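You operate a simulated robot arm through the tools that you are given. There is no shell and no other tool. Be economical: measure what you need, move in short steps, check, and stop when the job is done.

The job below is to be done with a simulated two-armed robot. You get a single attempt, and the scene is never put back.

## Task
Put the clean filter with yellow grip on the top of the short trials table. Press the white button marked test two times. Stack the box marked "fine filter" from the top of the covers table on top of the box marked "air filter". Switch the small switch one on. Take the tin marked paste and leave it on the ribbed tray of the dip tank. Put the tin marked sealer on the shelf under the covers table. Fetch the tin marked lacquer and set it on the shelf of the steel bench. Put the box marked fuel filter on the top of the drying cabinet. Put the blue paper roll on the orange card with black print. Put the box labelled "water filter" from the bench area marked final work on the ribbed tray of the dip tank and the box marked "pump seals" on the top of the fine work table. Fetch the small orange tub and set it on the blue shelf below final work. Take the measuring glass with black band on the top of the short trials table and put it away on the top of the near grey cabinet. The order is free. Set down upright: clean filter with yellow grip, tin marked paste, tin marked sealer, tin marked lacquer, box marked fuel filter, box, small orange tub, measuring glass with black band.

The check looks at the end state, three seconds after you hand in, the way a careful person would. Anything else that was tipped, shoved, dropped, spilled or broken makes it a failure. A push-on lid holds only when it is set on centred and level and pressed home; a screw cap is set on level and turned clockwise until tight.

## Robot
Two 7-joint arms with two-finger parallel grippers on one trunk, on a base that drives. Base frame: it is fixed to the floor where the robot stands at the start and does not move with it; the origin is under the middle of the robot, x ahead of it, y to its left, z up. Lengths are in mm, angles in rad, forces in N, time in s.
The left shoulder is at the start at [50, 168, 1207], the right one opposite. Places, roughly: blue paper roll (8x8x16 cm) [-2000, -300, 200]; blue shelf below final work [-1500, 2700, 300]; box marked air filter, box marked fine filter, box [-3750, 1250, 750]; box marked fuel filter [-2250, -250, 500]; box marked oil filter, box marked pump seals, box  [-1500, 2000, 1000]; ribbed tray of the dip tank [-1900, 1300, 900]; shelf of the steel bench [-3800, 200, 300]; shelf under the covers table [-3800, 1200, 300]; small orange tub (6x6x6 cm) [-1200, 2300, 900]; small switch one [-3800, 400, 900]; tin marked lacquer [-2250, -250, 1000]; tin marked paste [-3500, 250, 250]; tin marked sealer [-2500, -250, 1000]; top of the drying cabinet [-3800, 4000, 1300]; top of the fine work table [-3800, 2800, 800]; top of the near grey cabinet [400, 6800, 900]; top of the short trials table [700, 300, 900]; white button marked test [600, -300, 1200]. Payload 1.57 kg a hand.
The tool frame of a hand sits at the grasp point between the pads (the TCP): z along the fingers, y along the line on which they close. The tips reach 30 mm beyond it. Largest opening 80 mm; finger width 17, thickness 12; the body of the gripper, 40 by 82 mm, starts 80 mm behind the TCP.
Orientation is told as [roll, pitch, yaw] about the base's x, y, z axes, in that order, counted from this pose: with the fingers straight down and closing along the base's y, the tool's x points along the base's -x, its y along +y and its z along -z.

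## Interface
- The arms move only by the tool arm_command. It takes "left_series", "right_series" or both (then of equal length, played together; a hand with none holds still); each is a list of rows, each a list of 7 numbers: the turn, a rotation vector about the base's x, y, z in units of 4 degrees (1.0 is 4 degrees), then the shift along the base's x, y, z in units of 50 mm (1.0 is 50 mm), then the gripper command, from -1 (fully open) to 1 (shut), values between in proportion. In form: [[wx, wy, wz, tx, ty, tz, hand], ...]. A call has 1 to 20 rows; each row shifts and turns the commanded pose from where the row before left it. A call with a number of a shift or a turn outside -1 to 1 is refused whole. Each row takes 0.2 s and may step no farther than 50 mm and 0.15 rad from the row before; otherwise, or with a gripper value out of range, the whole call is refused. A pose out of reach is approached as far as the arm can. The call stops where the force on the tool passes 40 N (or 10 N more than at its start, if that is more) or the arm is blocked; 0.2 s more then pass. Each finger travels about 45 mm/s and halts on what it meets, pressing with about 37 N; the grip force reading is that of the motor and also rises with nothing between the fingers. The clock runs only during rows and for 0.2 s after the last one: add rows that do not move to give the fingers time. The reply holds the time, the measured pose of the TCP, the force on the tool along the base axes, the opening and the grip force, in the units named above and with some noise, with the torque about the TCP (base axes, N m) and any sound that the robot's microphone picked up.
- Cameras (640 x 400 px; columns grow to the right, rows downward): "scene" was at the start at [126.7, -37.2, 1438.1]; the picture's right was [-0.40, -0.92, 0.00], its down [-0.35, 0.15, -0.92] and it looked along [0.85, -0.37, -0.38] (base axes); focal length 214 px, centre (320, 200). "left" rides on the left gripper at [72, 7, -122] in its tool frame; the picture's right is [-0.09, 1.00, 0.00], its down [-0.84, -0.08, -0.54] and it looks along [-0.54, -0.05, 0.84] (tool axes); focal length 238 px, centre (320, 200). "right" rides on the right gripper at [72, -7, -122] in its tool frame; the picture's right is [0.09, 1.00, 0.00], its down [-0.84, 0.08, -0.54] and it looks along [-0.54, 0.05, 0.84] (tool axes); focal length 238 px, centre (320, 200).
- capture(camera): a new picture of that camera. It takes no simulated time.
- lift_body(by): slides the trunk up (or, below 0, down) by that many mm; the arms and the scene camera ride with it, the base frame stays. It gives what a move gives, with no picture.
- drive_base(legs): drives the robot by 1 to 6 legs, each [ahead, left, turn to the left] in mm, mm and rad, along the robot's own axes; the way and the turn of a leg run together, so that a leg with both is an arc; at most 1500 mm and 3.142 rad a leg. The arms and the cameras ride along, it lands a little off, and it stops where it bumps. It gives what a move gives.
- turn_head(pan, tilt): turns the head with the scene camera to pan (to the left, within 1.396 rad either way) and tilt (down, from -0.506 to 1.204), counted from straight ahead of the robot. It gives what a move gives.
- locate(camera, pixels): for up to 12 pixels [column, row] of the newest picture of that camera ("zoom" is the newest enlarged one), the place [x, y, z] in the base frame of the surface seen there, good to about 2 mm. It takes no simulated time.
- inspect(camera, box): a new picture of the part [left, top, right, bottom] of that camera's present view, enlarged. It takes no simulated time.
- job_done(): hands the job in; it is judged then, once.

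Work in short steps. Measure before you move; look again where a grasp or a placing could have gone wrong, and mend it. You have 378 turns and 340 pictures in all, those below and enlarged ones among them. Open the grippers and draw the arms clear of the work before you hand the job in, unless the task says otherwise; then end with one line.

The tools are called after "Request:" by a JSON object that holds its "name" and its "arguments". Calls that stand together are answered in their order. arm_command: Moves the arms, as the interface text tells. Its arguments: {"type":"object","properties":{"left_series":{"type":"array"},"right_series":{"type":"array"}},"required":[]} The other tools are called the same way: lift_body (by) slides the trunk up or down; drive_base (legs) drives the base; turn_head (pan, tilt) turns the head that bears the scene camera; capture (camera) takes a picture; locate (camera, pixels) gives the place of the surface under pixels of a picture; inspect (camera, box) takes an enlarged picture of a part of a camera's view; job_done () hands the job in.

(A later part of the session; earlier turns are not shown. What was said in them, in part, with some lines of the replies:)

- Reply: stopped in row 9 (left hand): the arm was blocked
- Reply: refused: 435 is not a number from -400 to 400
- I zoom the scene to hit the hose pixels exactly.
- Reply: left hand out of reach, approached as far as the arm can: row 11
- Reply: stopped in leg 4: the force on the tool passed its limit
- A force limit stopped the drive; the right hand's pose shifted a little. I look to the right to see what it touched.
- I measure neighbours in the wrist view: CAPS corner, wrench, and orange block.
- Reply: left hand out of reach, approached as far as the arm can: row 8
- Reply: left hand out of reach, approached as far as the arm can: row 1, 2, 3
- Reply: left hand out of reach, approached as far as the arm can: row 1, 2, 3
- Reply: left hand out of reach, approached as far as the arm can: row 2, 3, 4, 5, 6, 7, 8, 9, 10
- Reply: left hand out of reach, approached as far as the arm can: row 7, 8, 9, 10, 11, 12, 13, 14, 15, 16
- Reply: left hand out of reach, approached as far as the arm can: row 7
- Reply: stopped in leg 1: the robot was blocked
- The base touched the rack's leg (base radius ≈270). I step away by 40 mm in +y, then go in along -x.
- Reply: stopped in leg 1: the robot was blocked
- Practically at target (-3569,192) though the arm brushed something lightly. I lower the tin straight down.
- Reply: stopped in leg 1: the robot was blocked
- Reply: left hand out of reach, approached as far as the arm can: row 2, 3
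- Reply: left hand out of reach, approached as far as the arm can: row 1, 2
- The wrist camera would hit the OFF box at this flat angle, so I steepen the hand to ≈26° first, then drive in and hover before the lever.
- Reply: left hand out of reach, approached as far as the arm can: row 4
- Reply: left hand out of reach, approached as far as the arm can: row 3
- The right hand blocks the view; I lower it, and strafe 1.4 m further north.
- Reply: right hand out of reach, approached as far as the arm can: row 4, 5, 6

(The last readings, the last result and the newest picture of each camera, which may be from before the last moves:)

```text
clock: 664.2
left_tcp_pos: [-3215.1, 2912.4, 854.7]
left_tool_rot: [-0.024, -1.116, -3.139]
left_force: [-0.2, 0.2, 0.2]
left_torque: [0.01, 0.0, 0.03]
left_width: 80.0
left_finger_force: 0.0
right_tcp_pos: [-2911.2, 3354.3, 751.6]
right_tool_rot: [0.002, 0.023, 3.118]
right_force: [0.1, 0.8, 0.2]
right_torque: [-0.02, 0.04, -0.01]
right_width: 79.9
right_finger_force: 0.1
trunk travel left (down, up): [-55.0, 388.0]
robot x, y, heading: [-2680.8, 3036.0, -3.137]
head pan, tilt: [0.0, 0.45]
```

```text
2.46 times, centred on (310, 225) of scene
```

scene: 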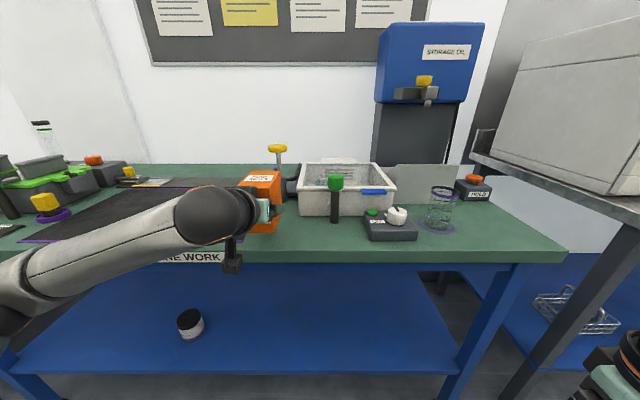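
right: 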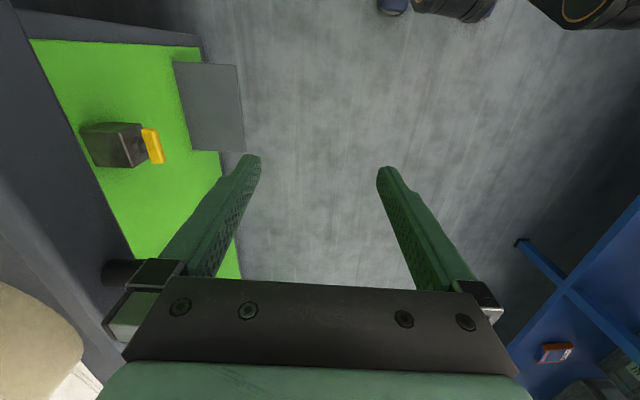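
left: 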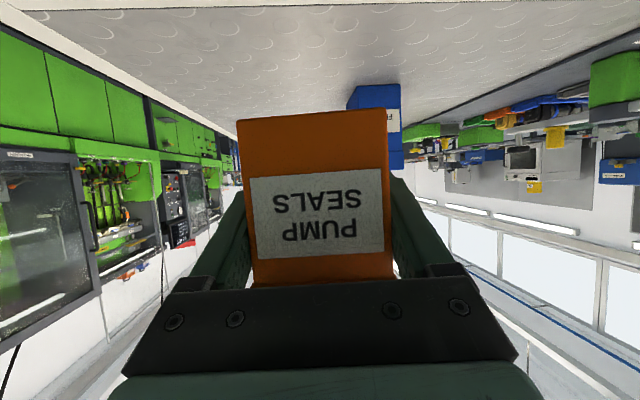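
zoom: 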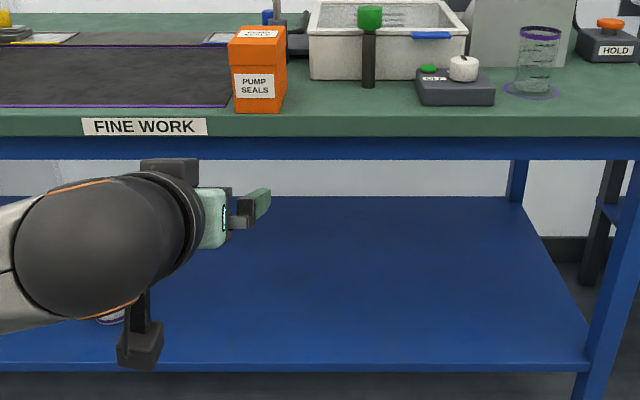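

PUMP SEALS placed. Last item: the blue roll. I go back to the rack facing -y, with trunk low and hand at ≈34° tilt.

Request:
{"name": "drive_base", "arguments": {"legs": [[0, 1450, 0], [0, 690, 0], [0, 0, 1.567], [380, 0, 0], [0, 556, 0]]}}

Request:
{"name": "arm_command", "arguments": {"left_series": [[1, 0, 0, 0, 0.2, -0.3, -1], [1, 0, 0, 0, 0.2, -0.3, -1], [1, 0, 0, 0, 0.2, -0.3, -1], [1, 0, 0, 0, 0.2, -0.3, -1], [1, 0, 0, 0, 0.2, -0.5, -1], [1, 0, 0, 0, 0.2, -0.5, -1], [1, 0, 0, 0, 0, -0.7, -1], [0.5, 0, 0, 0, 0, -0.8, -1], [0, 0, 0, 0, 0, -0.8, -1], [0, 0, 0, 0, 0, -0.8, -1]]}}

Request:
{"name": "turn_head", "arguments": {"pan": 0.2, "tilt": 0.7}}

Request:
{"name": "capture", "arguments": {"camera": "scene"}}

Request:
{"name": "capture", "arguments": {"camera": "left"}}

```text
clock: 683.5
left_tcp_pos: [-1879.2, 41.2, 853.8]
left_tool_rot: [-0.024, -1.117, -1.49]
left_force: [-0.6, 0.2, 0.5]
left_torque: [-0.04, -0.01, -0.01]
left_width: 80.1
left_finger_force: 0.1
right_tcp_pos: [-2343.4, 311.6, 751.6]
right_tool_rot: [0.003, 0.022, -1.519]
right_force: [-0.1, -0.4, 0.7]
right_torque: [0.01, -0.02, 0.01]
right_width: 79.9
right_finger_force: 0.0
trunk travel left (down, up): [-55.0, 388.0]
robot x, y, heading: [-2043.3, 569.1, -1.495]
head pan, tilt: [0.0, 0.45]
```

```text
clock: 685.7
left_tcp_pos: [-1879.2, 101.6, 590.9]
left_tool_rot: [0.022, -0.593, -1.528]
left_force: [0.2, -0.3, 0.3]
left_torque: [-0.01, 0.02, 0.01]
left_width: 79.7
left_finger_force: 0.0
right_tcp_pos: [-2341.7, 312.6, 751.9]
right_tool_rot: [0.001, 0.023, -1.517]
right_force: [-0.5, 0.1, 0.4]
right_torque: [-0.01, -0.01, 0.01]
right_width: 80.1
right_finger_force: 0.0
trunk travel left (down, up): [-55.0, 388.0]
robot x, y, heading: [-2042.1, 571.7, -1.49]
head pan, tilt: [0.0, 0.45]
```

```text
clock: 686.5
left_tcp_pos: [-1880.2, 102.5, 590.0]
left_tool_rot: [0.024, -0.594, -1.529]
left_force: [-0.2, 0.6, 0.0]
left_torque: [-0.04, -0.03, 0.0]
left_width: 79.9
left_finger_force: 0.0
right_tcp_pos: [-2342.7, 312.2, 752.1]
right_tool_rot: [0.001, 0.023, -1.517]
right_force: [-0.4, -0.4, -0.6]
right_torque: [0.0, 0.01, 0.02]
right_width: 80.0
right_finger_force: 0.1
trunk travel left (down, up): [-55.0, 388.0]
robot x, y, heading: [-2043.2, 565.8, -1.489]
head pan, tilt: [0.201, 0.7]
```

```text
109 pictures are left
```

scene: 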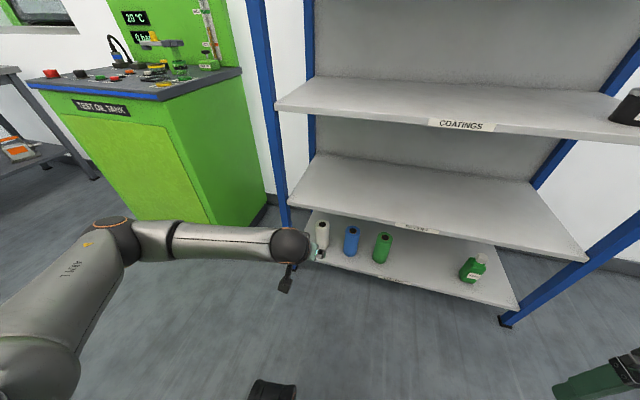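

```text
108 pictures are left
```

left: 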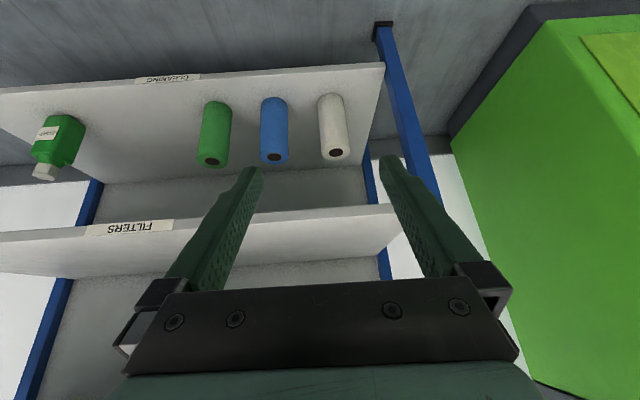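

I measure the blue roll from both cameras.

Request:
{"name": "inspect", "arguments": {"camera": "left", "box": [230, 80, 330, 180]}}

Request:
{"name": "locate", "arguments": {"camera": "zoom", "pixels": [[190, 300], [360, 300], [275, 470], [200, 150], [345, 150], [275, 120], [285, 300], [280, 480], [200, 250], [350, 250]]}}

Request:
{"name": "locate", "arguments": {"camera": "scene", "pixels": [[352, 245], [344, 240], [359, 242], [352, 255], [352, 230], [323, 240], [381, 248], [352, 233]]}}

```text
4.00 times, centred on (280, 130) of left
```

zoom: 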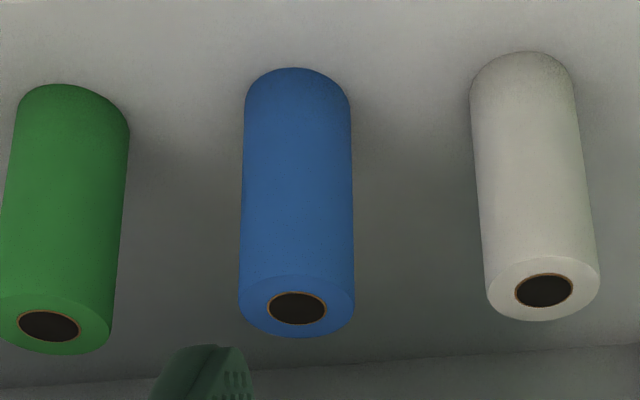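

```text
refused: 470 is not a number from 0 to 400
```

```text
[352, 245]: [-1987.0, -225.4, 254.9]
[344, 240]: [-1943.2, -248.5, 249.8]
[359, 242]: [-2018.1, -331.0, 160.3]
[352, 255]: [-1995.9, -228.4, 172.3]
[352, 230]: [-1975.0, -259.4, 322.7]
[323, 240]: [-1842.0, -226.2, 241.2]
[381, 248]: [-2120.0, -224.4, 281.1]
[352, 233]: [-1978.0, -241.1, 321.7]
```

Request:
{"name": "locate", "arguments": {"camera": "zoom", "pixels": [[244, 200], [350, 200], [297, 200], [297, 285], [297, 332], [242, 300], [352, 300], [297, 310], [330, 290], [268, 315]]}}

```text
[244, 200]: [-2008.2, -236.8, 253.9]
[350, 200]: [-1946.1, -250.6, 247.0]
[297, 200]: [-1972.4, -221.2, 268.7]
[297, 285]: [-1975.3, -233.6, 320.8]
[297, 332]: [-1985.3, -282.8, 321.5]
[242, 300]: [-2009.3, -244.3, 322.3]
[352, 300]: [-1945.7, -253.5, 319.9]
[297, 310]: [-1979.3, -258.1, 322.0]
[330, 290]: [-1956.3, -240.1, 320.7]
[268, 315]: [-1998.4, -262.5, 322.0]
```

Roll: diameter ≈72–75, centre ≈[-1978,-258], z 160–322. I lower trunk and hand in the open, square the heading, and move in front of it.

Request:
{"name": "lift_body", "arguments": {"by": -50}}

Request:
{"name": "arm_command", "arguments": {"left_series": [[0, 0, 0, 0, -0.2, -0.7, -1], [0, 0, 0, 0, -0.2, -0.7, -1], [0, 0, 0, 0, -0.2, -0.7, -1], [0, 0, 0, 0, 0, 0, -1]]}}

Request:
{"name": "drive_base", "arguments": {"legs": [[0, -80, -0.08], [180, 0, 0]]}}

Request:
{"name": "capture", "arguments": {"camera": "left"}}

```text
clock: 687.4
left_tcp_pos: [-1879.8, 103.2, 540.4]
left_tool_rot: [0.023, -0.594, -1.527]
left_force: [0.5, 0.4, 0.0]
left_torque: [0.02, -0.01, 0.0]
left_width: 79.9
left_finger_force: 0.1
right_tcp_pos: [-2343.0, 312.6, 700.9]
right_tool_rot: [0.003, 0.022, -1.517]
right_force: [-0.8, -1.2, -0.5]
right_torque: [0.02, 0.03, 0.02]
right_width: 80.2
right_finger_force: 0.1
trunk travel left (down, up): [-5.0, 438.0]
robot x, y, heading: [-2042.0, 567.5, -1.495]
head pan, tilt: [0.201, 0.7]
```

```text
clock: 688.4
left_tcp_pos: [-1880.5, 71.2, 435.3]
left_tool_rot: [0.023, -0.595, -1.528]
left_force: [0.3, -0.9, 0.2]
left_torque: [0.01, 0.0, 0.01]
left_width: 80.1
left_finger_force: 0.1
right_tcp_pos: [-2341.9, 312.9, 702.7]
right_tool_rot: [0.0, 0.022, -1.516]
right_force: [-0.4, 0.0, 0.3]
right_torque: [0.0, 0.0, 0.01]
right_width: 80.2
right_finger_force: 0.1
trunk travel left (down, up): [-5.0, 438.0]
robot x, y, heading: [-2042.4, 566.4, -1.491]
head pan, tilt: [0.201, 0.7]
```

```text
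clock: 690.6
left_tcp_pos: [-2000.9, -121.7, 435.2]
left_tool_rot: [0.023, -0.593, -1.607]
left_force: [-0.1, 0.2, -0.5]
left_torque: [-0.04, -0.01, 0.0]
left_width: 80.1
left_finger_force: 0.0
right_tcp_pos: [-2442.7, 154.1, 701.4]
right_tool_rot: [0.004, 0.022, -1.595]
right_force: [0.4, 0.1, 0.2]
right_torque: [-0.02, -0.01, 0.01]
right_width: 79.7
right_finger_force: 0.0
trunk travel left (down, up): [-5.0, 438.0]
robot x, y, heading: [-2122.7, 380.8, -1.572]
head pan, tilt: [0.201, 0.7]
```

```text
106 pictures are left
```

left: 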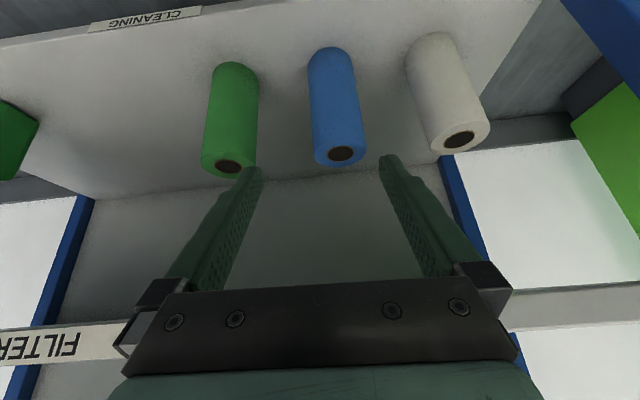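

Request:
{"name": "locate", "arguments": {"camera": "left", "pixels": [[316, 152], [365, 150], [339, 140], [341, 165], [341, 153], [313, 100], [357, 98], [335, 100]]}}

```text
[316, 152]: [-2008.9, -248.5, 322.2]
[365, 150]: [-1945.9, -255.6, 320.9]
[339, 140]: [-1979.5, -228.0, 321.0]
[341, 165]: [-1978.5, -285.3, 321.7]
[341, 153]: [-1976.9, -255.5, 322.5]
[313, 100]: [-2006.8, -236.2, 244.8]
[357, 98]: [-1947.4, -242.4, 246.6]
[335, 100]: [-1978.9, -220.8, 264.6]
```

Roll centre [-1977,-255], diameter ≈70. I align x, descend to z≈268 outside the rack, then drive straight in.

Request:
{"name": "arm_command", "arguments": {"left_series": [[0, 0, 0, 0.47, 0, -0.7, -1], [0, 0, 0, 0, 0, -0.9, -1], [0, 0, 0, 0, 0, -0.9, -1], [0, 0, 0, 0, 0, -0.84, -1], [0, 0, 0, 0, 0, 0, -1]]}}

Request:
{"name": "capture", "arguments": {"camera": "left"}}

```text
clock: 691.8
left_tcp_pos: [-1977.8, -121.9, 267.5]
left_tool_rot: [0.022, -0.594, -1.607]
left_force: [0.3, -0.1, 0.6]
left_torque: [0.0, 0.01, 0.0]
left_width: 80.1
left_finger_force: 0.0
right_tcp_pos: [-2441.4, 155.0, 701.3]
right_tool_rot: [0.002, 0.022, -1.596]
right_force: [-0.2, 0.2, -0.3]
right_torque: [0.02, -0.01, -0.01]
right_width: 80.0
right_finger_force: 0.0
trunk travel left (down, up): [-5.0, 438.0]
robot x, y, heading: [-2125.5, 382.9, -1.572]
head pan, tilt: [0.201, 0.7]
```

```text
105 pictures are left
```

left: 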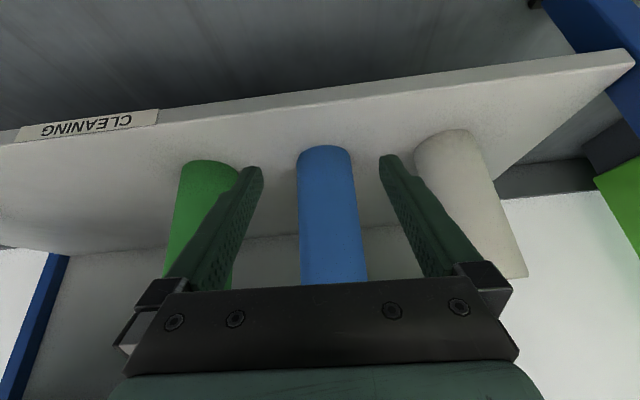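

Aligned. I drive in 75 mm, check, then the rest.

Request:
{"name": "drive_base", "arguments": {"legs": [[75, 0, 0]]}}

Request:
{"name": "capture", "arguments": {"camera": "left"}}

Request:
{"name": "locate", "arguments": {"camera": "left", "pixels": [[300, 190], [350, 190], [325, 190], [325, 160]]}}

```text
clock: 692.8
left_tcp_pos: [-1978.5, -196.5, 267.1]
left_tool_rot: [0.026, -0.593, -1.608]
left_force: [-0.5, 0.6, 0.5]
left_torque: [0.02, 0.0, 0.02]
left_width: 80.0
left_finger_force: 0.0
right_tcp_pos: [-2443.5, 79.4, 701.0]
right_tool_rot: [0.003, 0.023, -1.595]
right_force: [-0.1, -0.4, -0.3]
right_torque: [0.01, -0.01, -0.03]
right_width: 79.9
right_finger_force: 0.1
trunk travel left (down, up): [-5.0, 438.0]
robot x, y, heading: [-2123.4, 308.1, -1.57]
head pan, tilt: [0.201, 0.7]
```

```text
104 pictures are left
```

left: 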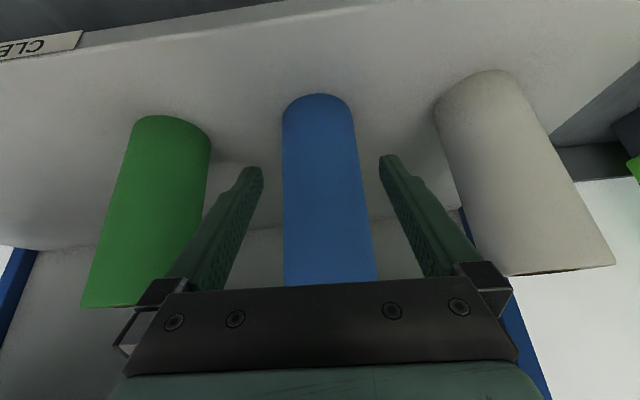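

```text
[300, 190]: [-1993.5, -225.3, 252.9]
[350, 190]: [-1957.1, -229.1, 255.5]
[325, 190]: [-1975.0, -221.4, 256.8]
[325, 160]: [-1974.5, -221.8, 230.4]
```

Centred (roll x≈-1978). Drive the remaining 64 mm and close.

Request:
{"name": "drive_base", "arguments": {"legs": [[64, 0, 0]]}}

Request:
{"name": "arm_command", "arguments": {"left_series": [[0, 0, 0, 0, 0, 0, 1], [0, 0, 0, 0, 0, 0, 1], [0, 0, 0, 0, 0, 0, 1], [0, 0, 0, 0, 0, 0, 1]]}}

Request:
{"name": "capture", "arguments": {"camera": "left"}}

```text
clock: 693.8
left_tcp_pos: [-1977.7, -261.6, 267.1]
left_tool_rot: [0.025, -0.593, -1.606]
left_force: [-1.0, 0.2, 0.6]
left_torque: [-0.01, 0.01, 0.02]
left_width: 80.2
left_finger_force: 0.0
right_tcp_pos: [-2441.5, 14.3, 701.0]
right_tool_rot: [0.002, 0.023, -1.595]
right_force: [-0.2, 1.3, -0.4]
right_torque: [-0.06, 0.01, 0.0]
right_width: 80.0
right_finger_force: 0.0
trunk travel left (down, up): [-5.0, 438.0]
robot x, y, heading: [-2122.0, 246.1, -1.57]
head pan, tilt: [0.201, 0.7]
```

```text
clock: 694.8
left_tcp_pos: [-1978.1, -260.3, 268.5]
left_tool_rot: [0.025, -0.591, -1.605]
left_force: [-1.8, 0.6, 0.9]
left_torque: [0.03, 0.24, -0.02]
left_width: 69.7
left_finger_force: 36.6
right_tcp_pos: [-2442.8, 15.6, 700.9]
right_tool_rot: [0.002, 0.023, -1.596]
right_force: [0.5, 0.1, -0.5]
right_torque: [-0.01, 0.0, 0.02]
right_width: 79.7
right_finger_force: 0.1
trunk travel left (down, up): [-5.0, 438.0]
robot x, y, heading: [-2127.9, 247.5, -1.568]
head pan, tilt: [0.201, 0.7]
```

```text
103 pictures are left
```

left: 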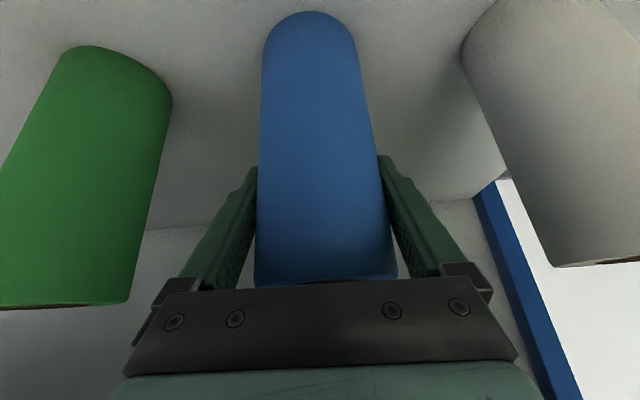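

Gripped at 69.7 mm. Lift 20 mm and back out.

Request:
{"name": "arm_command", "arguments": {"left_series": [[0, 0, 0, 0, 0, 0.1, 1], [0, 0, 0, 0, 0, 0.15, 1], [0, 0, 0, 0, 0, 0.15, 1], [0, 0, 0, 0, 0, 0, 1]]}}

Request:
{"name": "capture", "arguments": {"camera": "left"}}

Request:
{"name": "drive_base", "arguments": {"legs": [[-260, 0, 0]]}}

```text
clock: 695.8
left_tcp_pos: [-1977.7, -261.3, 287.4]
left_tool_rot: [0.024, -0.594, -1.606]
left_force: [-0.3, -0.9, -1.9]
left_torque: [-0.01, 0.01, -0.01]
left_width: 69.4
left_finger_force: 36.9
right_tcp_pos: [-2442.2, 14.6, 701.7]
right_tool_rot: [0.002, 0.021, -1.596]
right_force: [0.2, -0.4, 0.2]
right_torque: [-0.02, 0.0, -0.01]
right_width: 80.2
right_finger_force: 0.0
trunk travel left (down, up): [-5.0, 438.0]
robot x, y, heading: [-2124.8, 246.1, -1.568]
head pan, tilt: [0.201, 0.7]
```

```text
102 pictures are left
```

left: 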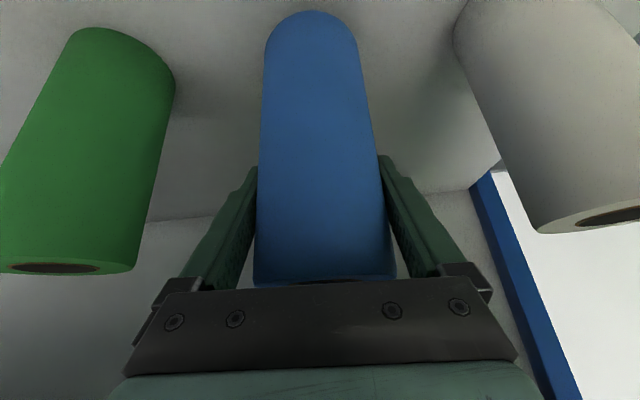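

```text
clock: 697.7
left_tcp_pos: [-1974.5, -1.8, 287.6]
left_tool_rot: [0.026, -0.595, -1.602]
left_force: [-0.5, 0.4, -2.2]
left_torque: [-0.02, 0.01, 0.0]
left_width: 69.3
left_finger_force: 36.9
right_tcp_pos: [-2442.7, 271.7, 702.6]
right_tool_rot: [0.002, 0.023, -1.591]
right_force: [-0.9, -0.1, 0.2]
right_torque: [0.04, 0.01, 0.02]
right_width: 80.0
right_finger_force: 0.1
trunk travel left (down, up): [-5.0, 438.0]
robot x, y, heading: [-2124.6, 503.2, -1.566]
head pan, tilt: [0.201, 0.7]
```

The roll is held. I raise the trunk and travel east to the trials table to examine the orange card there first.

Request:
{"name": "lift_body", "arguments": {"by": 400}}

Request:
{"name": "arm_command", "arguments": {"left_series": [[0, 0, 0, 0, 0, 0.9, 1], [0, 0, 0, 0, 0, 0.9, 1], [0, 0, 0, 0, 0, 0.9, 1], [0, 0, 0, 0, 0, 0.9, 1], [0, 0, 0, 0, 0, 0.9, 1], [0, 0, 0, 0, 0, 0.9, 1], [0, 0, 0, 0, 0, 0.9, 1]]}}

Request:
{"name": "drive_base", "arguments": {"legs": [[0, 0, 1.566], [1000, 0, 0], [850, 0, 0]]}}

Request:
{"name": "turn_head", "arguments": {"pan": -0.55, "tilt": 0.4}}

Request:
{"name": "capture", "arguments": {"camera": "scene"}}

```text
clock: 701.5
left_tcp_pos: [-1976.5, -1.6, 687.5]
left_tool_rot: [0.026, -0.595, -1.602]
left_force: [-0.8, 0.2, -2.3]
left_torque: [-0.01, -0.02, -0.01]
left_width: 69.3
left_finger_force: 36.8
right_tcp_pos: [-2440.6, 270.8, 1101.6]
right_tool_rot: [0.001, 0.024, -1.59]
right_force: [0.6, -0.2, 0.0]
right_torque: [0.01, -0.02, -0.01]
right_width: 80.2
right_finger_force: 0.0
trunk travel left (down, up): [-405.0, 38.0]
robot x, y, heading: [-2124.9, 504.1, -1.561]
head pan, tilt: [0.201, 0.7]
```

```text
clock: 703.1
left_tcp_pos: [-1980.1, -2.0, 1003.7]
left_tool_rot: [0.023, -0.592, -1.601]
left_force: [-0.1, 0.5, -1.1]
left_torque: [0.0, -0.01, 0.0]
left_width: 69.2
left_finger_force: 37.3
right_tcp_pos: [-2442.2, 270.8, 1101.2]
right_tool_rot: [0.001, 0.023, -1.591]
right_force: [0.8, -0.6, 0.5]
right_torque: [0.0, -0.03, -0.02]
right_width: 79.8
right_finger_force: 0.0
trunk travel left (down, up): [-405.0, 38.0]
robot x, y, heading: [-2125.8, 505.2, -1.563]
head pan, tilt: [0.201, 0.7]
```

```text
clock: 716.2
left_tcp_pos: [216.7, 659.6, 1004.0]
left_tool_rot: [0.025, -0.593, -0.039]
left_force: [-0.3, 1.3, -1.4]
left_torque: [0.04, -0.02, 0.03]
left_width: 69.4
left_finger_force: 36.7
right_tcp_pos: [-60.5, 200.1, 1101.1]
right_tool_rot: [0.001, 0.023, -0.028]
right_force: [-0.3, 0.7, 0.2]
right_torque: [-0.01, 0.02, 0.04]
right_width: 80.0
right_finger_force: 0.1
trunk travel left (down, up): [-405.0, 38.0]
robot x, y, heading: [-290.3, 524.6, 0.001]
head pan, tilt: [0.201, 0.7]
```

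```text
clock: 717.3
left_tcp_pos: [217.1, 661.3, 1001.6]
left_tool_rot: [0.026, -0.592, -0.037]
left_force: [0.1, 0.5, -1.5]
left_torque: [-0.01, -0.02, 0.04]
left_width: 69.4
left_finger_force: 36.5
right_tcp_pos: [-61.0, 201.2, 1101.1]
right_tool_rot: [0.003, 0.023, -0.029]
right_force: [0.5, 0.1, 0.3]
right_torque: [0.01, 0.01, 0.04]
right_width: 80.0
right_finger_force: 0.0
trunk travel left (down, up): [-405.0, 38.0]
robot x, y, heading: [-291.7, 520.3, -0.004]
head pan, tilt: [-0.55, 0.4]
```

```text
101 pictures are left
```

scene: 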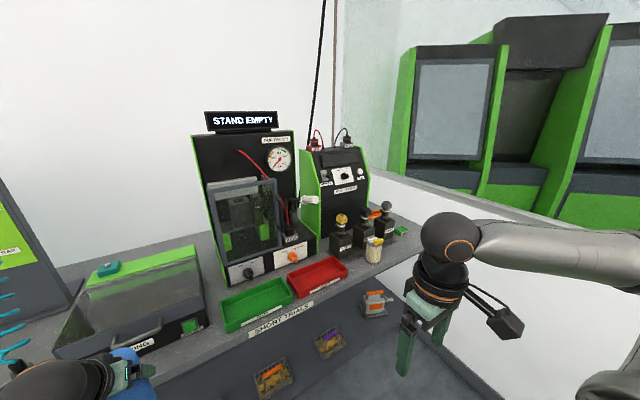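

I strafe right to y≈-80 and look at the card behind the RIGHT socket.

Request:
{"name": "drive_base", "arguments": {"legs": [[0, -600, 0]]}}

Request:
{"name": "turn_head", "arguments": {"pan": -0.35, "tilt": 0.5}}

Request:
{"name": "capture", "arguments": {"camera": "scene"}}

```text
clock: 720.7
left_tcp_pos: [215.9, 63.0, 1003.0]
left_tool_rot: [0.023, -0.593, -0.034]
left_force: [0.0, -0.3, -2.4]
left_torque: [0.01, 0.0, 0.01]
left_width: 69.2
left_finger_force: 37.3
right_tcp_pos: [-60.7, -397.8, 1100.3]
right_tool_rot: [0.002, 0.023, -0.021]
right_force: [1.1, 0.6, 0.1]
right_torque: [-0.02, -0.05, -0.01]
right_width: 79.9
right_finger_force: 0.0
trunk travel left (down, up): [-405.0, 38.0]
robot x, y, heading: [-290.8, -81.4, 0.003]
head pan, tilt: [-0.55, 0.4]
```

```text
clock: 721.4
left_tcp_pos: [216.3, 64.0, 1002.6]
left_tool_rot: [0.024, -0.594, -0.035]
left_force: [0.8, 0.4, -1.8]
left_torque: [-0.01, 0.0, 0.02]
left_width: 69.3
left_finger_force: 37.2
right_tcp_pos: [-59.5, -398.3, 1101.3]
right_tool_rot: [0.003, 0.024, -0.023]
right_force: [-0.5, -0.1, 0.5]
right_torque: [0.03, -0.03, 0.0]
right_width: 80.1
right_finger_force: 0.1
trunk travel left (down, up): [-405.0, 38.0]
robot x, y, heading: [-288.7, -80.9, 0.001]
head pan, tilt: [-0.351, 0.499]
```

```text
100 pictures are left
```

scene: 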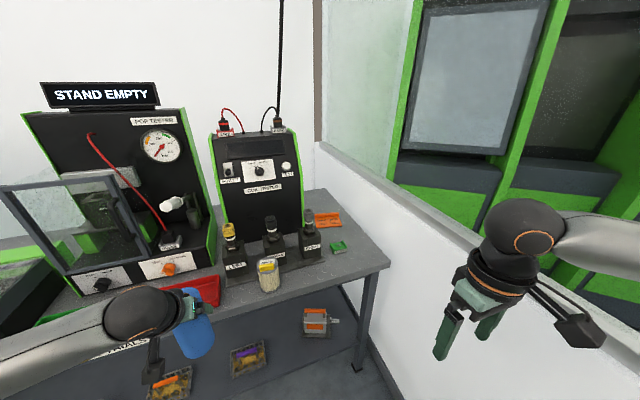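

Request:
{"name": "inspect", "arguments": {"camera": "scene", "box": [295, 195, 365, 255]}}

Request:
{"name": "locate", "arguments": {"camera": "scene", "pixels": [[317, 214], [340, 214], [343, 225], [317, 226], [330, 221], [338, 247], [355, 215], [330, 205], [312, 235], [345, 240], [365, 240]]}}

```text
6.67 times, centred on (330, 225) of scene
```

zoom: 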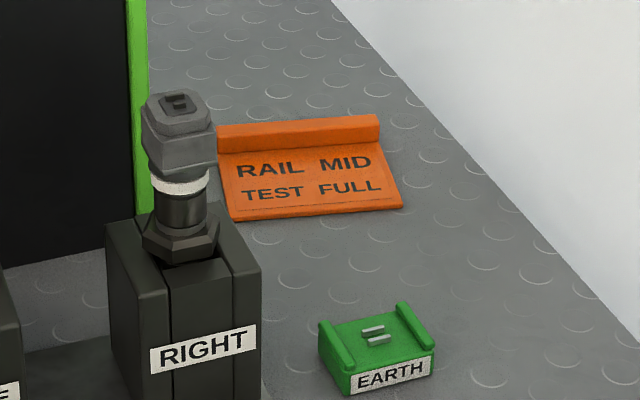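

```text
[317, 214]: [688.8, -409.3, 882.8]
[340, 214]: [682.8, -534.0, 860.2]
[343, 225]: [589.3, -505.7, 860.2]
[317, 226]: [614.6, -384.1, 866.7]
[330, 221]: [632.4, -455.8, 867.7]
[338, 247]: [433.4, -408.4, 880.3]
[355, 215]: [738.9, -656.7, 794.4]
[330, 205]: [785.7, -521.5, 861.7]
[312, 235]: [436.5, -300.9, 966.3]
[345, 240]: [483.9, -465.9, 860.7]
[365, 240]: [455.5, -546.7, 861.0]
```

The trials card ("RAIL MID / TEST FULL") is orange with black print and its flat part looks big enough for the roll. I measure its corners.

Request:
{"name": "locate", "arguments": {"camera": "zoom", "pixels": [[234, 212], [396, 200], [228, 160], [378, 150], [310, 205], [305, 160], [225, 135], [376, 122], [310, 180], [300, 125]]}}

```text
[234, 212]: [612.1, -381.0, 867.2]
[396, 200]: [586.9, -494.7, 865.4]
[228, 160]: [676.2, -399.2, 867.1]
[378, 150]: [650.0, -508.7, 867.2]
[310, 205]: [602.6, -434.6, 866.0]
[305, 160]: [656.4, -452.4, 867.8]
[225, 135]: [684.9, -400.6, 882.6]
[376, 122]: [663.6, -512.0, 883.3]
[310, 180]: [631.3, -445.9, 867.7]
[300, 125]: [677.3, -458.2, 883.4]
```

I choose this card (flat centre ≈[631,-446], z 867). I tuck the right arm, raise the roll high above the sockets, turn -0.65 and move to the table.

Request:
{"name": "arm_command", "arguments": {"left_series": [[0, 0, 0, 0, 0, 0.95, 1], [0, 0, 0, 0, 0, 0.95, 1], [0, 0, 0, 0, 0, 0.95, 1], [0, 0, 0, 0, 0, 0.95, 1]], "right_series": [[0, 0, 0, 0, 0.7, 0, -1], [0, 0, 0, 0, 0.7, 0, -1], [0, 0, 0, 0, 0.7, 0, -1], [0, 0, 0, 0, 0.7, 0, -1]]}}

Request:
{"name": "lift_body", "arguments": {"by": 35}}

Request:
{"name": "drive_base", "arguments": {"legs": [[0, 0, -0.65], [200, 80, 0]]}}

Request:
{"name": "turn_head", "arguments": {"pan": 0.0, "tilt": 0.5}}

Request:
{"name": "capture", "arguments": {"camera": "scene"}}

```text
clock: 722.4
left_tcp_pos: [215.4, 63.6, 1191.9]
left_tool_rot: [0.022, -0.591, -0.035]
left_force: [-0.5, 0.1, -2.6]
left_torque: [0.0, -0.02, 0.01]
left_width: 69.3
left_finger_force: 37.3
right_tcp_pos: [-46.5, -259.9, 1107.2]
right_tool_rot: [-0.003, 0.021, -0.025]
right_force: [0.7, 0.8, 0.4]
right_torque: [-0.01, -0.01, -0.01]
right_width: 80.3
right_finger_force: 0.0
right hand out of reach, approached as far as the arm can: row 1, 2
trunk travel left (down, up): [-405.0, 38.0]
robot x, y, heading: [-292.0, -78.4, 0.004]
head pan, tilt: [-0.351, 0.499]
```

```text
clock: 723.2
left_tcp_pos: [215.0, 62.9, 1227.3]
left_tool_rot: [0.024, -0.593, -0.035]
left_force: [-0.3, -0.6, -2.0]
left_torque: [0.0, 0.05, -0.01]
left_width: 69.0
left_finger_force: 36.4
right_tcp_pos: [-44.7, -260.4, 1142.9]
right_tool_rot: [0.002, 0.023, -0.023]
right_force: [-0.1, -1.0, 0.0]
right_torque: [0.0, -0.01, 0.0]
right_width: 80.0
right_finger_force: 0.1
trunk travel left (down, up): [-440.0, 3.0]
robot x, y, heading: [-288.2, -79.7, 0.002]
head pan, tilt: [-0.351, 0.499]
```

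```text
clock: 726.4
left_tcp_pos: [355.4, -298.8, 1230.5]
left_tool_rot: [0.011, -0.604, -0.688]
left_force: [-0.2, 0.1, -1.4]
left_torque: [0.0, -0.01, -0.02]
left_width: 69.0
left_finger_force: 37.0
right_tcp_pos: [-51.3, -401.5, 1147.9]
right_tool_rot: [-0.012, 0.009, -0.704]
right_force: [-0.1, 0.3, 0.6]
right_torque: [0.0, 0.0, -0.01]
right_width: 80.0
right_finger_force: 0.0
trunk travel left (down, up): [-440.0, 3.0]
robot x, y, heading: [-131.3, -117.6, -0.657]
head pan, tilt: [-0.351, 0.499]
stopped in leg 2: the robot was blocked; the commanded pose is now the measured one
```

```text
clock: 727.2
left_tcp_pos: [353.4, -298.6, 1232.2]
left_tool_rot: [0.01, -0.606, -0.684]
left_force: [-0.4, 0.1, -1.2]
left_torque: [-0.02, 0.05, -0.02]
left_width: 69.1
left_finger_force: 37.0
right_tcp_pos: [-52.3, -401.8, 1147.9]
right_tool_rot: [-0.013, 0.008, -0.699]
right_force: [-0.9, 1.0, 0.0]
right_torque: [-0.04, 0.01, -0.02]
right_width: 80.1
right_finger_force: 0.1
trunk travel left (down, up): [-440.0, 3.0]
robot x, y, heading: [-129.9, -119.9, -0.654]
head pan, tilt: [0.0, 0.499]
```

```text
98 pictures are left
```

scene: 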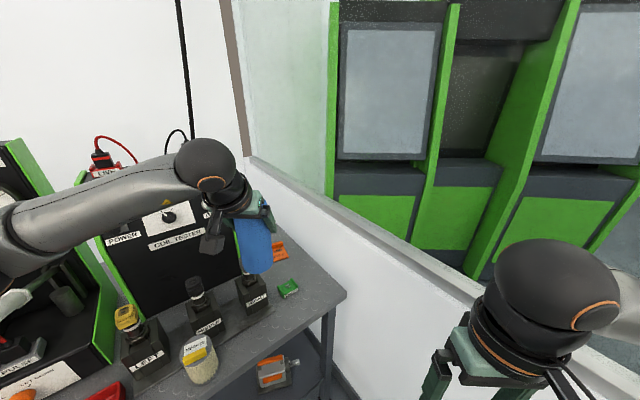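

The robot was blocked: the right elbow is likely at the wall sill. I back off 80 mm and look right.

Request:
{"name": "drive_base", "arguments": {"legs": [[-80, -20, 0]]}}

Request:
{"name": "turn_head", "arguments": {"pan": -1.0, "tilt": 0.4}}

Request:
{"name": "capture", "arguments": {"camera": "scene"}}

```text
clock: 728.3
left_tcp_pos: [280.7, -284.0, 1227.0]
left_tool_rot: [0.024, -0.594, -0.693]
left_force: [0.9, 0.0, -1.2]
left_torque: [0.05, -0.04, -0.01]
left_width: 69.0
left_finger_force: 37.4
right_tcp_pos: [-124.1, -383.4, 1141.5]
right_tool_rot: [0.001, 0.022, -0.699]
right_force: [-0.3, 0.2, -0.7]
right_torque: [-0.01, 0.0, -0.02]
right_width: 80.2
right_finger_force: 0.0
trunk travel left (down, up): [-440.0, 3.0]
robot x, y, heading: [-207.1, -87.7, -0.661]
head pan, tilt: [0.0, 0.499]
```

```text
clock: 729.6
left_tcp_pos: [281.6, -283.8, 1226.8]
left_tool_rot: [0.024, -0.592, -0.692]
left_force: [0.4, 0.0, -1.5]
left_torque: [-0.04, 0.06, 0.03]
left_width: 69.2
left_finger_force: 36.8
right_tcp_pos: [-124.1, -383.6, 1142.1]
right_tool_rot: [0.001, 0.025, -0.699]
right_force: [-0.2, 0.4, 0.0]
right_torque: [0.04, -0.04, 0.0]
right_width: 80.3
right_finger_force: 0.0
trunk travel left (down, up): [-440.0, 3.0]
robot x, y, heading: [-204.6, -88.2, -0.658]
head pan, tilt: [-1.0, 0.4]
```

```text
97 pictures are left
```

scene: 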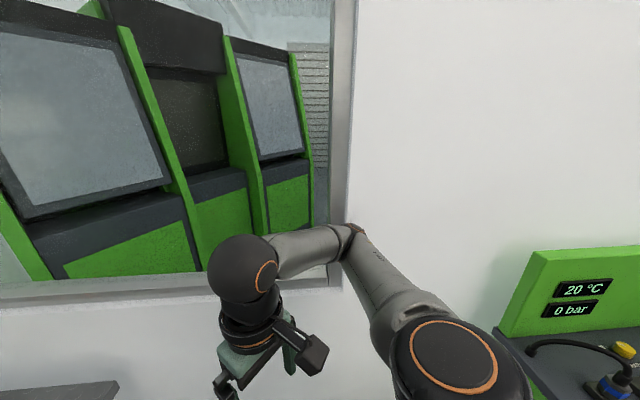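

Request:
{"name": "locate", "arguments": {"camera": "scene", "pixels": [[345, 232], [355, 240], [330, 228], [400, 290], [300, 245], [430, 150], [345, 300], [250, 270], [200, 330]]}}

```text
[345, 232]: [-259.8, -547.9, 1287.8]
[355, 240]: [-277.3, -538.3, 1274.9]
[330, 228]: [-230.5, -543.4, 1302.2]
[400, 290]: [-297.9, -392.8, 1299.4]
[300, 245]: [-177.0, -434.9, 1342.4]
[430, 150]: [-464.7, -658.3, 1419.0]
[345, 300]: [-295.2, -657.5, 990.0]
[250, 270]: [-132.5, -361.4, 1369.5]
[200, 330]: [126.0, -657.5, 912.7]
```

Elbow reach to the wall limits y. I drive to about (30,-95) instead, then extend the arm to the card.

Request:
{"name": "drive_base", "arguments": {"legs": [[188, 130, 0]]}}

Request:
{"name": "turn_head", "arguments": {"pan": 0.0, "tilt": 0.6}}

Request:
{"name": "capture", "arguments": {"camera": "scene"}}

```text
clock: 731.3
left_tcp_pos: [506.0, -301.1, 1226.9]
left_tool_rot: [0.024, -0.591, -0.701]
left_force: [0.3, -0.6, -2.2]
left_torque: [-0.02, 0.01, -0.02]
left_width: 69.4
left_finger_force: 36.6
right_tcp_pos: [100.3, -399.5, 1142.2]
right_tool_rot: [-0.001, 0.026, -0.704]
right_force: [0.5, -0.8, -0.5]
right_torque: [-0.04, 0.02, 0.04]
right_width: 80.0
right_finger_force: 0.2
trunk travel left (down, up): [-440.0, 3.0]
robot x, y, heading: [15.4, -99.5, -0.659]
head pan, tilt: [-1.0, 0.4]
```

```text
clock: 732.6
left_tcp_pos: [505.9, -301.8, 1227.6]
left_tool_rot: [0.025, -0.591, -0.7]
left_force: [0.4, -0.7, -1.6]
left_torque: [0.0, -0.01, 0.03]
left_width: 69.2
left_finger_force: 37.2
right_tcp_pos: [99.5, -399.7, 1140.8]
right_tool_rot: [0.0, 0.024, -0.703]
right_force: [0.6, -0.8, 0.5]
right_torque: [0.02, 0.03, 0.02]
right_width: 80.0
right_finger_force: 0.0
trunk travel left (down, up): [-440.0, 3.0]
robot x, y, heading: [16.5, -103.0, -0.665]
head pan, tilt: [0.0, 0.6]
```

```text
96 pictures are left
```

scene: 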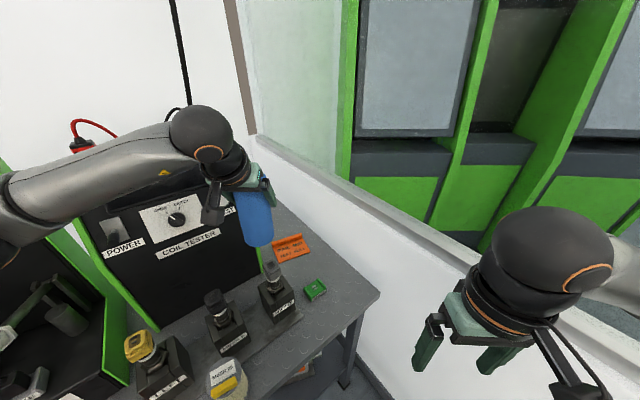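

I move the roll above the card in two legs, staying clear of the coil tester.

Request:
{"name": "arm_command", "arguments": {"left_series": [[0, 0, 0, 0, -0.7, 0, 1], [0, 0, 0, 0.1, -0.7, 0, 1], [0, 0, 0, 0.2, -0.6, 0, 1], [0, 0, 0, 0.6, -0.3, -0.2, 1], [0, 0, 0, 0.8, -0.3, -0.3, 1], [0, 0, 0, 0.8, -0.33, -0.3, 1], [0, 0, 0, 0, 0, 0, 1]]}}

Request:
{"name": "capture", "arguments": {"camera": "left"}}

Request:
{"name": "capture", "arguments": {"camera": "scene"}}

```text
clock: 734.2
left_tcp_pos: [629.0, -447.3, 1185.6]
left_tool_rot: [0.025, -0.594, -0.702]
left_force: [-0.5, -0.2, -2.2]
left_torque: [-0.03, 0.02, -0.02]
left_width: 69.3
left_finger_force: 37.2
right_tcp_pos: [98.4, -398.9, 1142.7]
right_tool_rot: [0.001, 0.025, -0.705]
right_force: [1.4, 0.3, -0.5]
right_torque: [0.0, -0.01, 0.01]
right_width: 79.9
right_finger_force: 0.1
trunk travel left (down, up): [-440.0, 3.0]
robot x, y, heading: [16.1, -98.2, -0.666]
head pan, tilt: [0.0, 0.6]
```

```text
95 pictures are left
```

left: 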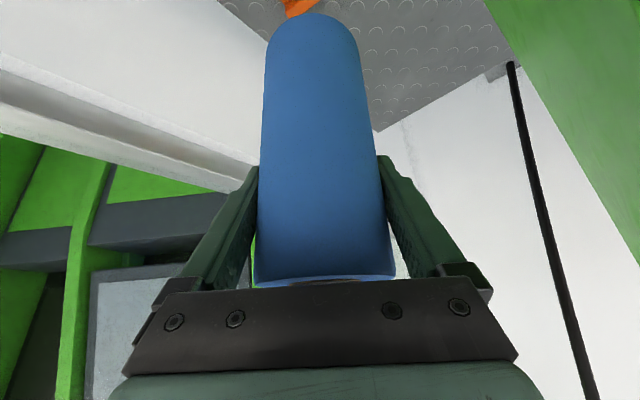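

```text
94 pictures are left
```

scene: 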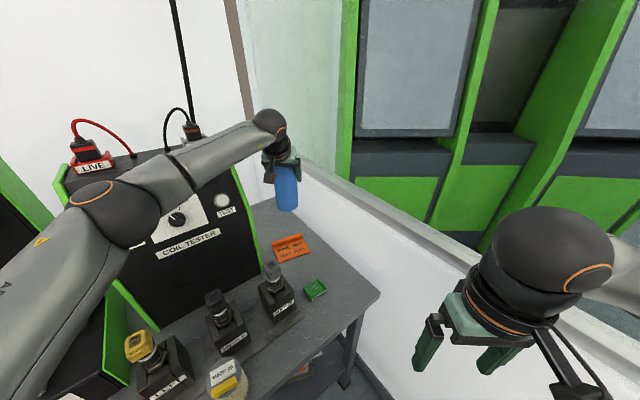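

Over the card area. I re-measure the card from here to cancel drift.

Request:
{"name": "inspect", "arguments": {"camera": "scene", "box": [255, 215, 325, 275]}}

```text
6.67 times, centred on (290, 245) of scene
```

zoom: 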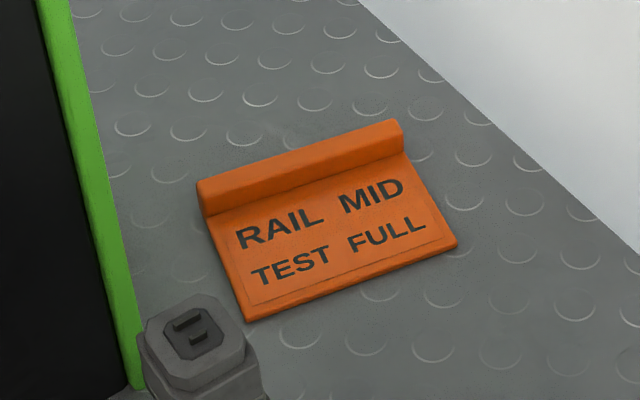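

Request:
{"name": "locate", "arguments": {"camera": "zoom", "pixels": [[248, 312], [450, 243], [212, 225], [405, 160], [330, 240], [345, 275], [305, 190], [300, 175]]}}

Request:
{"name": "arm_command", "arguments": {"left_series": [[0, 0, 0, 0, 0, -0.8, 1], [0, 0, 0, 0, 0, -0.8, 1], [0, 0, 0, 0, 0, -0.8, 1], [0, 0, 0, 0, 0, 0, 1]]}}

Request:
{"name": "capture", "arguments": {"camera": "scene"}}

```text
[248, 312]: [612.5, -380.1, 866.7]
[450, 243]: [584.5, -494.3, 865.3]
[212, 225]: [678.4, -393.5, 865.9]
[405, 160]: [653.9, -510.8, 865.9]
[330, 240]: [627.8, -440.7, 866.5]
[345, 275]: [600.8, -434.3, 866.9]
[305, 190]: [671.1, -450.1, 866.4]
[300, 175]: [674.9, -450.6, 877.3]
```

```text
clock: 735.2
left_tcp_pos: [631.8, -447.5, 1065.7]
left_tool_rot: [0.025, -0.593, -0.701]
left_force: [0.2, 0.5, -1.6]
left_torque: [0.01, 0.0, 0.0]
left_width: 69.1
left_finger_force: 37.0
right_tcp_pos: [98.9, -399.0, 1141.8]
right_tool_rot: [0.0, 0.025, -0.704]
right_force: [0.2, 0.8, 0.3]
right_torque: [0.01, 0.01, -0.03]
right_width: 80.1
right_finger_force: 0.1
trunk travel left (down, up): [-440.0, 3.0]
robot x, y, heading: [16.7, -106.9, -0.669]
head pan, tilt: [0.0, 0.6]
```

```text
92 pictures are left
```

scene: 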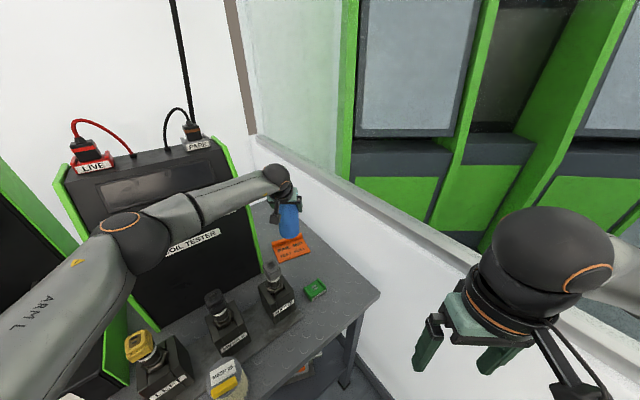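

Card flat centre is [636,-442]. Before lowering further I check the forearm's clearance to the coil tester.

Request:
{"name": "locate", "arguments": {"camera": "scene", "pixels": [[120, 222], [150, 215], [200, 200], [240, 188], [280, 178], [205, 235], [130, 265], [275, 268], [288, 222]]}}

```text
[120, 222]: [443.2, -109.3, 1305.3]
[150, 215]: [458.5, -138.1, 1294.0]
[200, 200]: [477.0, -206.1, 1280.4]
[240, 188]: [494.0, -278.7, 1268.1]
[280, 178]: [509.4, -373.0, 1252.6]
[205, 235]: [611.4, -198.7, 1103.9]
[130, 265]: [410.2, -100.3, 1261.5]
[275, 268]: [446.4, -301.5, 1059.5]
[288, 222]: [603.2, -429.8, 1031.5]
```

Clear (forearm ≥70 mm from the tester, well above sockets). Lower to ≈983, adjusting 2–3 mm.

Request:
{"name": "arm_command", "arguments": {"left_series": [[0, 0, 0, 0.04, 0.05, -0.6, 1], [0, 0, 0, 0, 0, -0.6, 1], [0, 0, 0, 0, 0, -0.42, 1], [0, 0, 0, 0, 0, 0, 1]]}}

Request:
{"name": "inspect", "arguments": {"camera": "scene", "box": [240, 170, 340, 300]}}

Request:
{"name": "capture", "arguments": {"camera": "left"}}

```text
clock: 736.2
left_tcp_pos: [634.6, -443.9, 985.5]
left_tool_rot: [0.025, -0.593, -0.702]
left_force: [-0.5, -0.3, -2.2]
left_torque: [0.03, -0.02, -0.02]
left_width: 69.3
left_finger_force: 37.2
right_tcp_pos: [98.8, -397.3, 1142.9]
right_tool_rot: [0.0, 0.025, -0.703]
right_force: [-0.6, -0.7, -0.7]
right_torque: [0.0, -0.01, 0.03]
right_width: 79.8
right_finger_force: 0.0
trunk travel left (down, up): [-440.0, 3.0]
robot x, y, heading: [18.6, -100.4, -0.661]
head pan, tilt: [0.0, 0.6]
```

```text
3.08 times, centred on (290, 235) of scene
```

zoom: 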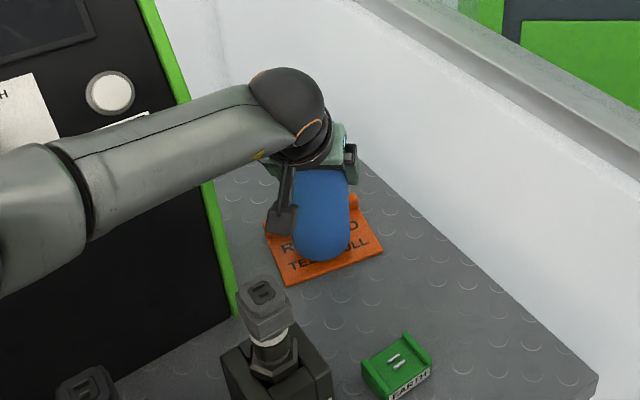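

```text
90 pictures are left
```

left: 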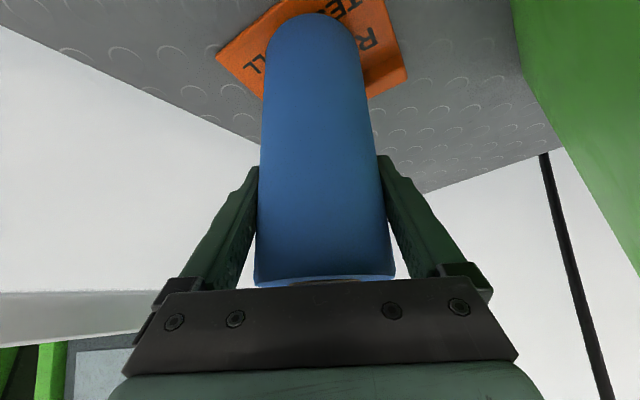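

The roll hovers over the card's flat part. Lower slowly to contact.

Request:
{"name": "arm_command", "arguments": {"left_series": [[0, 0, 0, 0, 0, -0.1, 1], [0, 0, 0, 0, 0, -0.05, 1], [0, 0, 0, 0, 0, -0.03, 1], [0, 0, 0, 0, 0, -0.03, 1], [0, 0, 0, 0, 0, 0, 1]]}}

```text
clock: 737.4
left_tcp_pos: [633.4, -445.2, 975.1]
left_tool_rot: [0.024, -0.591, -0.699]
left_force: [0.1, -0.2, -2.0]
left_torque: [0.01, 0.0, -0.01]
left_width: 69.5
left_finger_force: 36.8
right_tcp_pos: [99.2, -398.6, 1141.8]
right_tool_rot: [0.002, 0.022, -0.705]
right_force: [-1.1, 0.1, -0.1]
right_torque: [-0.03, -0.06, -0.01]
right_width: 80.1
right_finger_force: 0.0
trunk travel left (down, up): [-440.0, 3.0]
robot x, y, heading: [15.8, -98.3, -0.666]
head pan, tilt: [0.0, 0.6]
```

Request:
{"name": "arm_command", "arguments": {"left_series": [[0, 0, 0, 0, 0, -0.03, 1], [0, 0, 0, 0, 0, -0.03, 1], [0, 0, 0, 0, 0, 0, 1]]}}

```text
clock: 738.2
left_tcp_pos: [632.8, -446.0, 974.5]
left_tool_rot: [0.025, -0.597, -0.699]
left_force: [1.5, 1.9, 9.3]
left_torque: [-0.05, 0.08, -0.05]
left_width: 69.0
left_finger_force: 37.2
right_tcp_pos: [97.5, -397.4, 1142.9]
right_tool_rot: [-0.001, 0.023, -0.704]
right_force: [-0.6, 1.1, -0.4]
right_torque: [-0.02, 0.06, 0.01]
right_width: 79.9
right_finger_force: 0.1
trunk travel left (down, up): [-440.0, 3.0]
robot x, y, heading: [17.6, -101.8, -0.665]
head pan, tilt: [0.0, 0.6]
```

Contact at the expected height. Release and withdraw along the tool axis.

Request:
{"name": "arm_command", "arguments": {"left_series": [[0, 0, 0, 0, 0, 0, 0], [0, 0, 0, 0, 0, 0, -1], [0, 0, 0, 0, 0, 0, -1], [0, 0, 0, 0, 0, 0, -1], [0, 0, 0, -0.2, 0.168, 0.387, -1], [0, 0, 0, -0.2, 0.168, 0.387, -1], [0, 0, 0, -0.2, 0.168, 0.387, -1], [0, 0, 0, -0.2, 0.168, 0.387, -1], [0, 0, 0, -0.2, 0.168, 0.45, -1], [0, 0, 0, -0.2, 0.168, 0.45, -1], [0, 0, 0, -0.2, 0.168, 0.6, -1], [0, 0, 0, -0.2, 0.168, 0.6, -1]]}}

Request:
{"name": "capture", "arguments": {"camera": "left"}}

Request:
{"name": "inspect", "arguments": {"camera": "scene", "box": [230, 150, 350, 290]}}

```text
clock: 740.8
left_tcp_pos: [552.6, -377.8, 1155.7]
left_tool_rot: [0.024, -0.593, -0.7]
left_force: [-0.1, -1.0, 0.3]
left_torque: [0.0, -0.04, 0.0]
left_width: 80.0
left_finger_force: 0.1
right_tcp_pos: [98.1, -398.8, 1142.4]
right_tool_rot: [0.0, 0.024, -0.704]
right_force: [0.2, -0.4, -0.8]
right_torque: [-0.03, 0.0, -0.03]
right_width: 80.0
right_finger_force: 0.1
trunk travel left (down, up): [-440.0, 3.0]
robot x, y, heading: [16.5, -102.4, -0.661]
head pan, tilt: [0.0, 0.6]
```

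```text
89 pictures are left
```

left: 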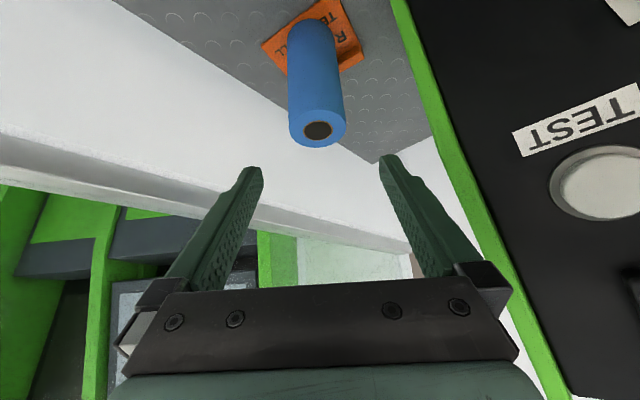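

```text
2.86 times, centred on (290, 220) of scene
```

zoom: 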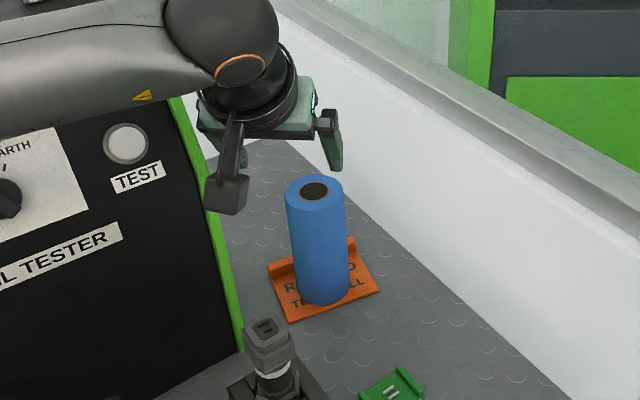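

The roll stands on the card. I lift the hand and back away from the table.

Request:
{"name": "arm_command", "arguments": {"left_series": [[0, 0, 0, -0.2, 0, 0.6, -1], [0, 0, 0, -0.4, 0, 0.4, -1], [0, 0, 0, -0.6, 0, 0.2, -1]]}}

Request:
{"name": "drive_base", "arguments": {"legs": [[-200, -150, 0]]}}

Request:
{"name": "capture", "arguments": {"camera": "scene"}}

```text
clock: 741.6
left_tcp_pos: [492.6, -380.1, 1215.0]
left_tool_rot: [0.025, -0.591, -0.698]
left_force: [-0.4, 0.6, -0.5]
left_torque: [0.0, -0.01, -0.01]
left_width: 79.9
left_finger_force: 0.0
right_tcp_pos: [98.4, -398.4, 1141.8]
right_tool_rot: [-0.001, 0.025, -0.706]
right_force: [-0.3, 0.1, -0.2]
right_torque: [0.0, 0.0, -0.02]
right_width: 79.8
right_finger_force: 0.0
trunk travel left (down, up): [-440.0, 3.0]
robot x, y, heading: [20.6, -97.5, -0.661]
head pan, tilt: [0.0, 0.6]
```

```text
clock: 743.4
left_tcp_pos: [243.8, -377.6, 1216.1]
left_tool_rot: [0.023, -0.593, -0.698]
left_force: [-0.3, -0.8, 0.0]
left_torque: [0.01, -0.02, 0.0]
left_width: 80.0
left_finger_force: 0.0
right_tcp_pos: [-149.8, -396.7, 1141.6]
right_tool_rot: [0.0, 0.024, -0.703]
right_force: [-0.2, 0.1, 0.5]
right_torque: [-0.02, -0.01, 0.0]
right_width: 80.3
right_finger_force: 0.1
trunk travel left (down, up): [-440.0, 3.0]
robot x, y, heading: [-232.7, -100.8, -0.663]
head pan, tilt: [0.0, 0.6]
```

```text
87 pictures are left
```

scene: 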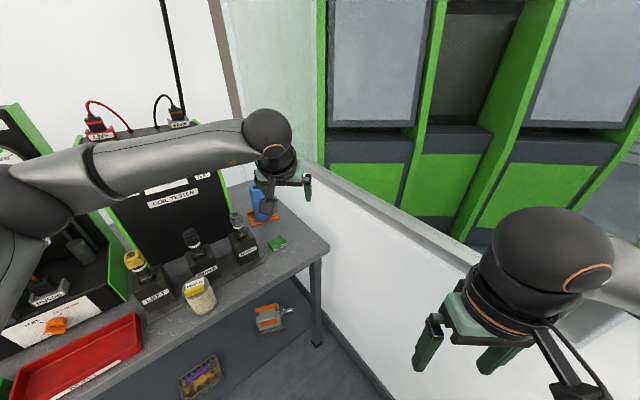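

Everything is in place, both grippers are open and clear; the filter and roll stand upright on the table. I hand the job in.

Request:
{"name": "job_done", "arguments": {}}

```text
The job is handed in.
```

I did every step on the list and handed the job in. Two targets were judgement calls. I took "small switch one" to be the leftmost toggle (HEAT) on the steel bench's COIL TEST box. I put the blue roll on the "RAIL MID / TEST FULL" card on the short trials table, although there is a second orange card ("52 Nm") under the covers table.
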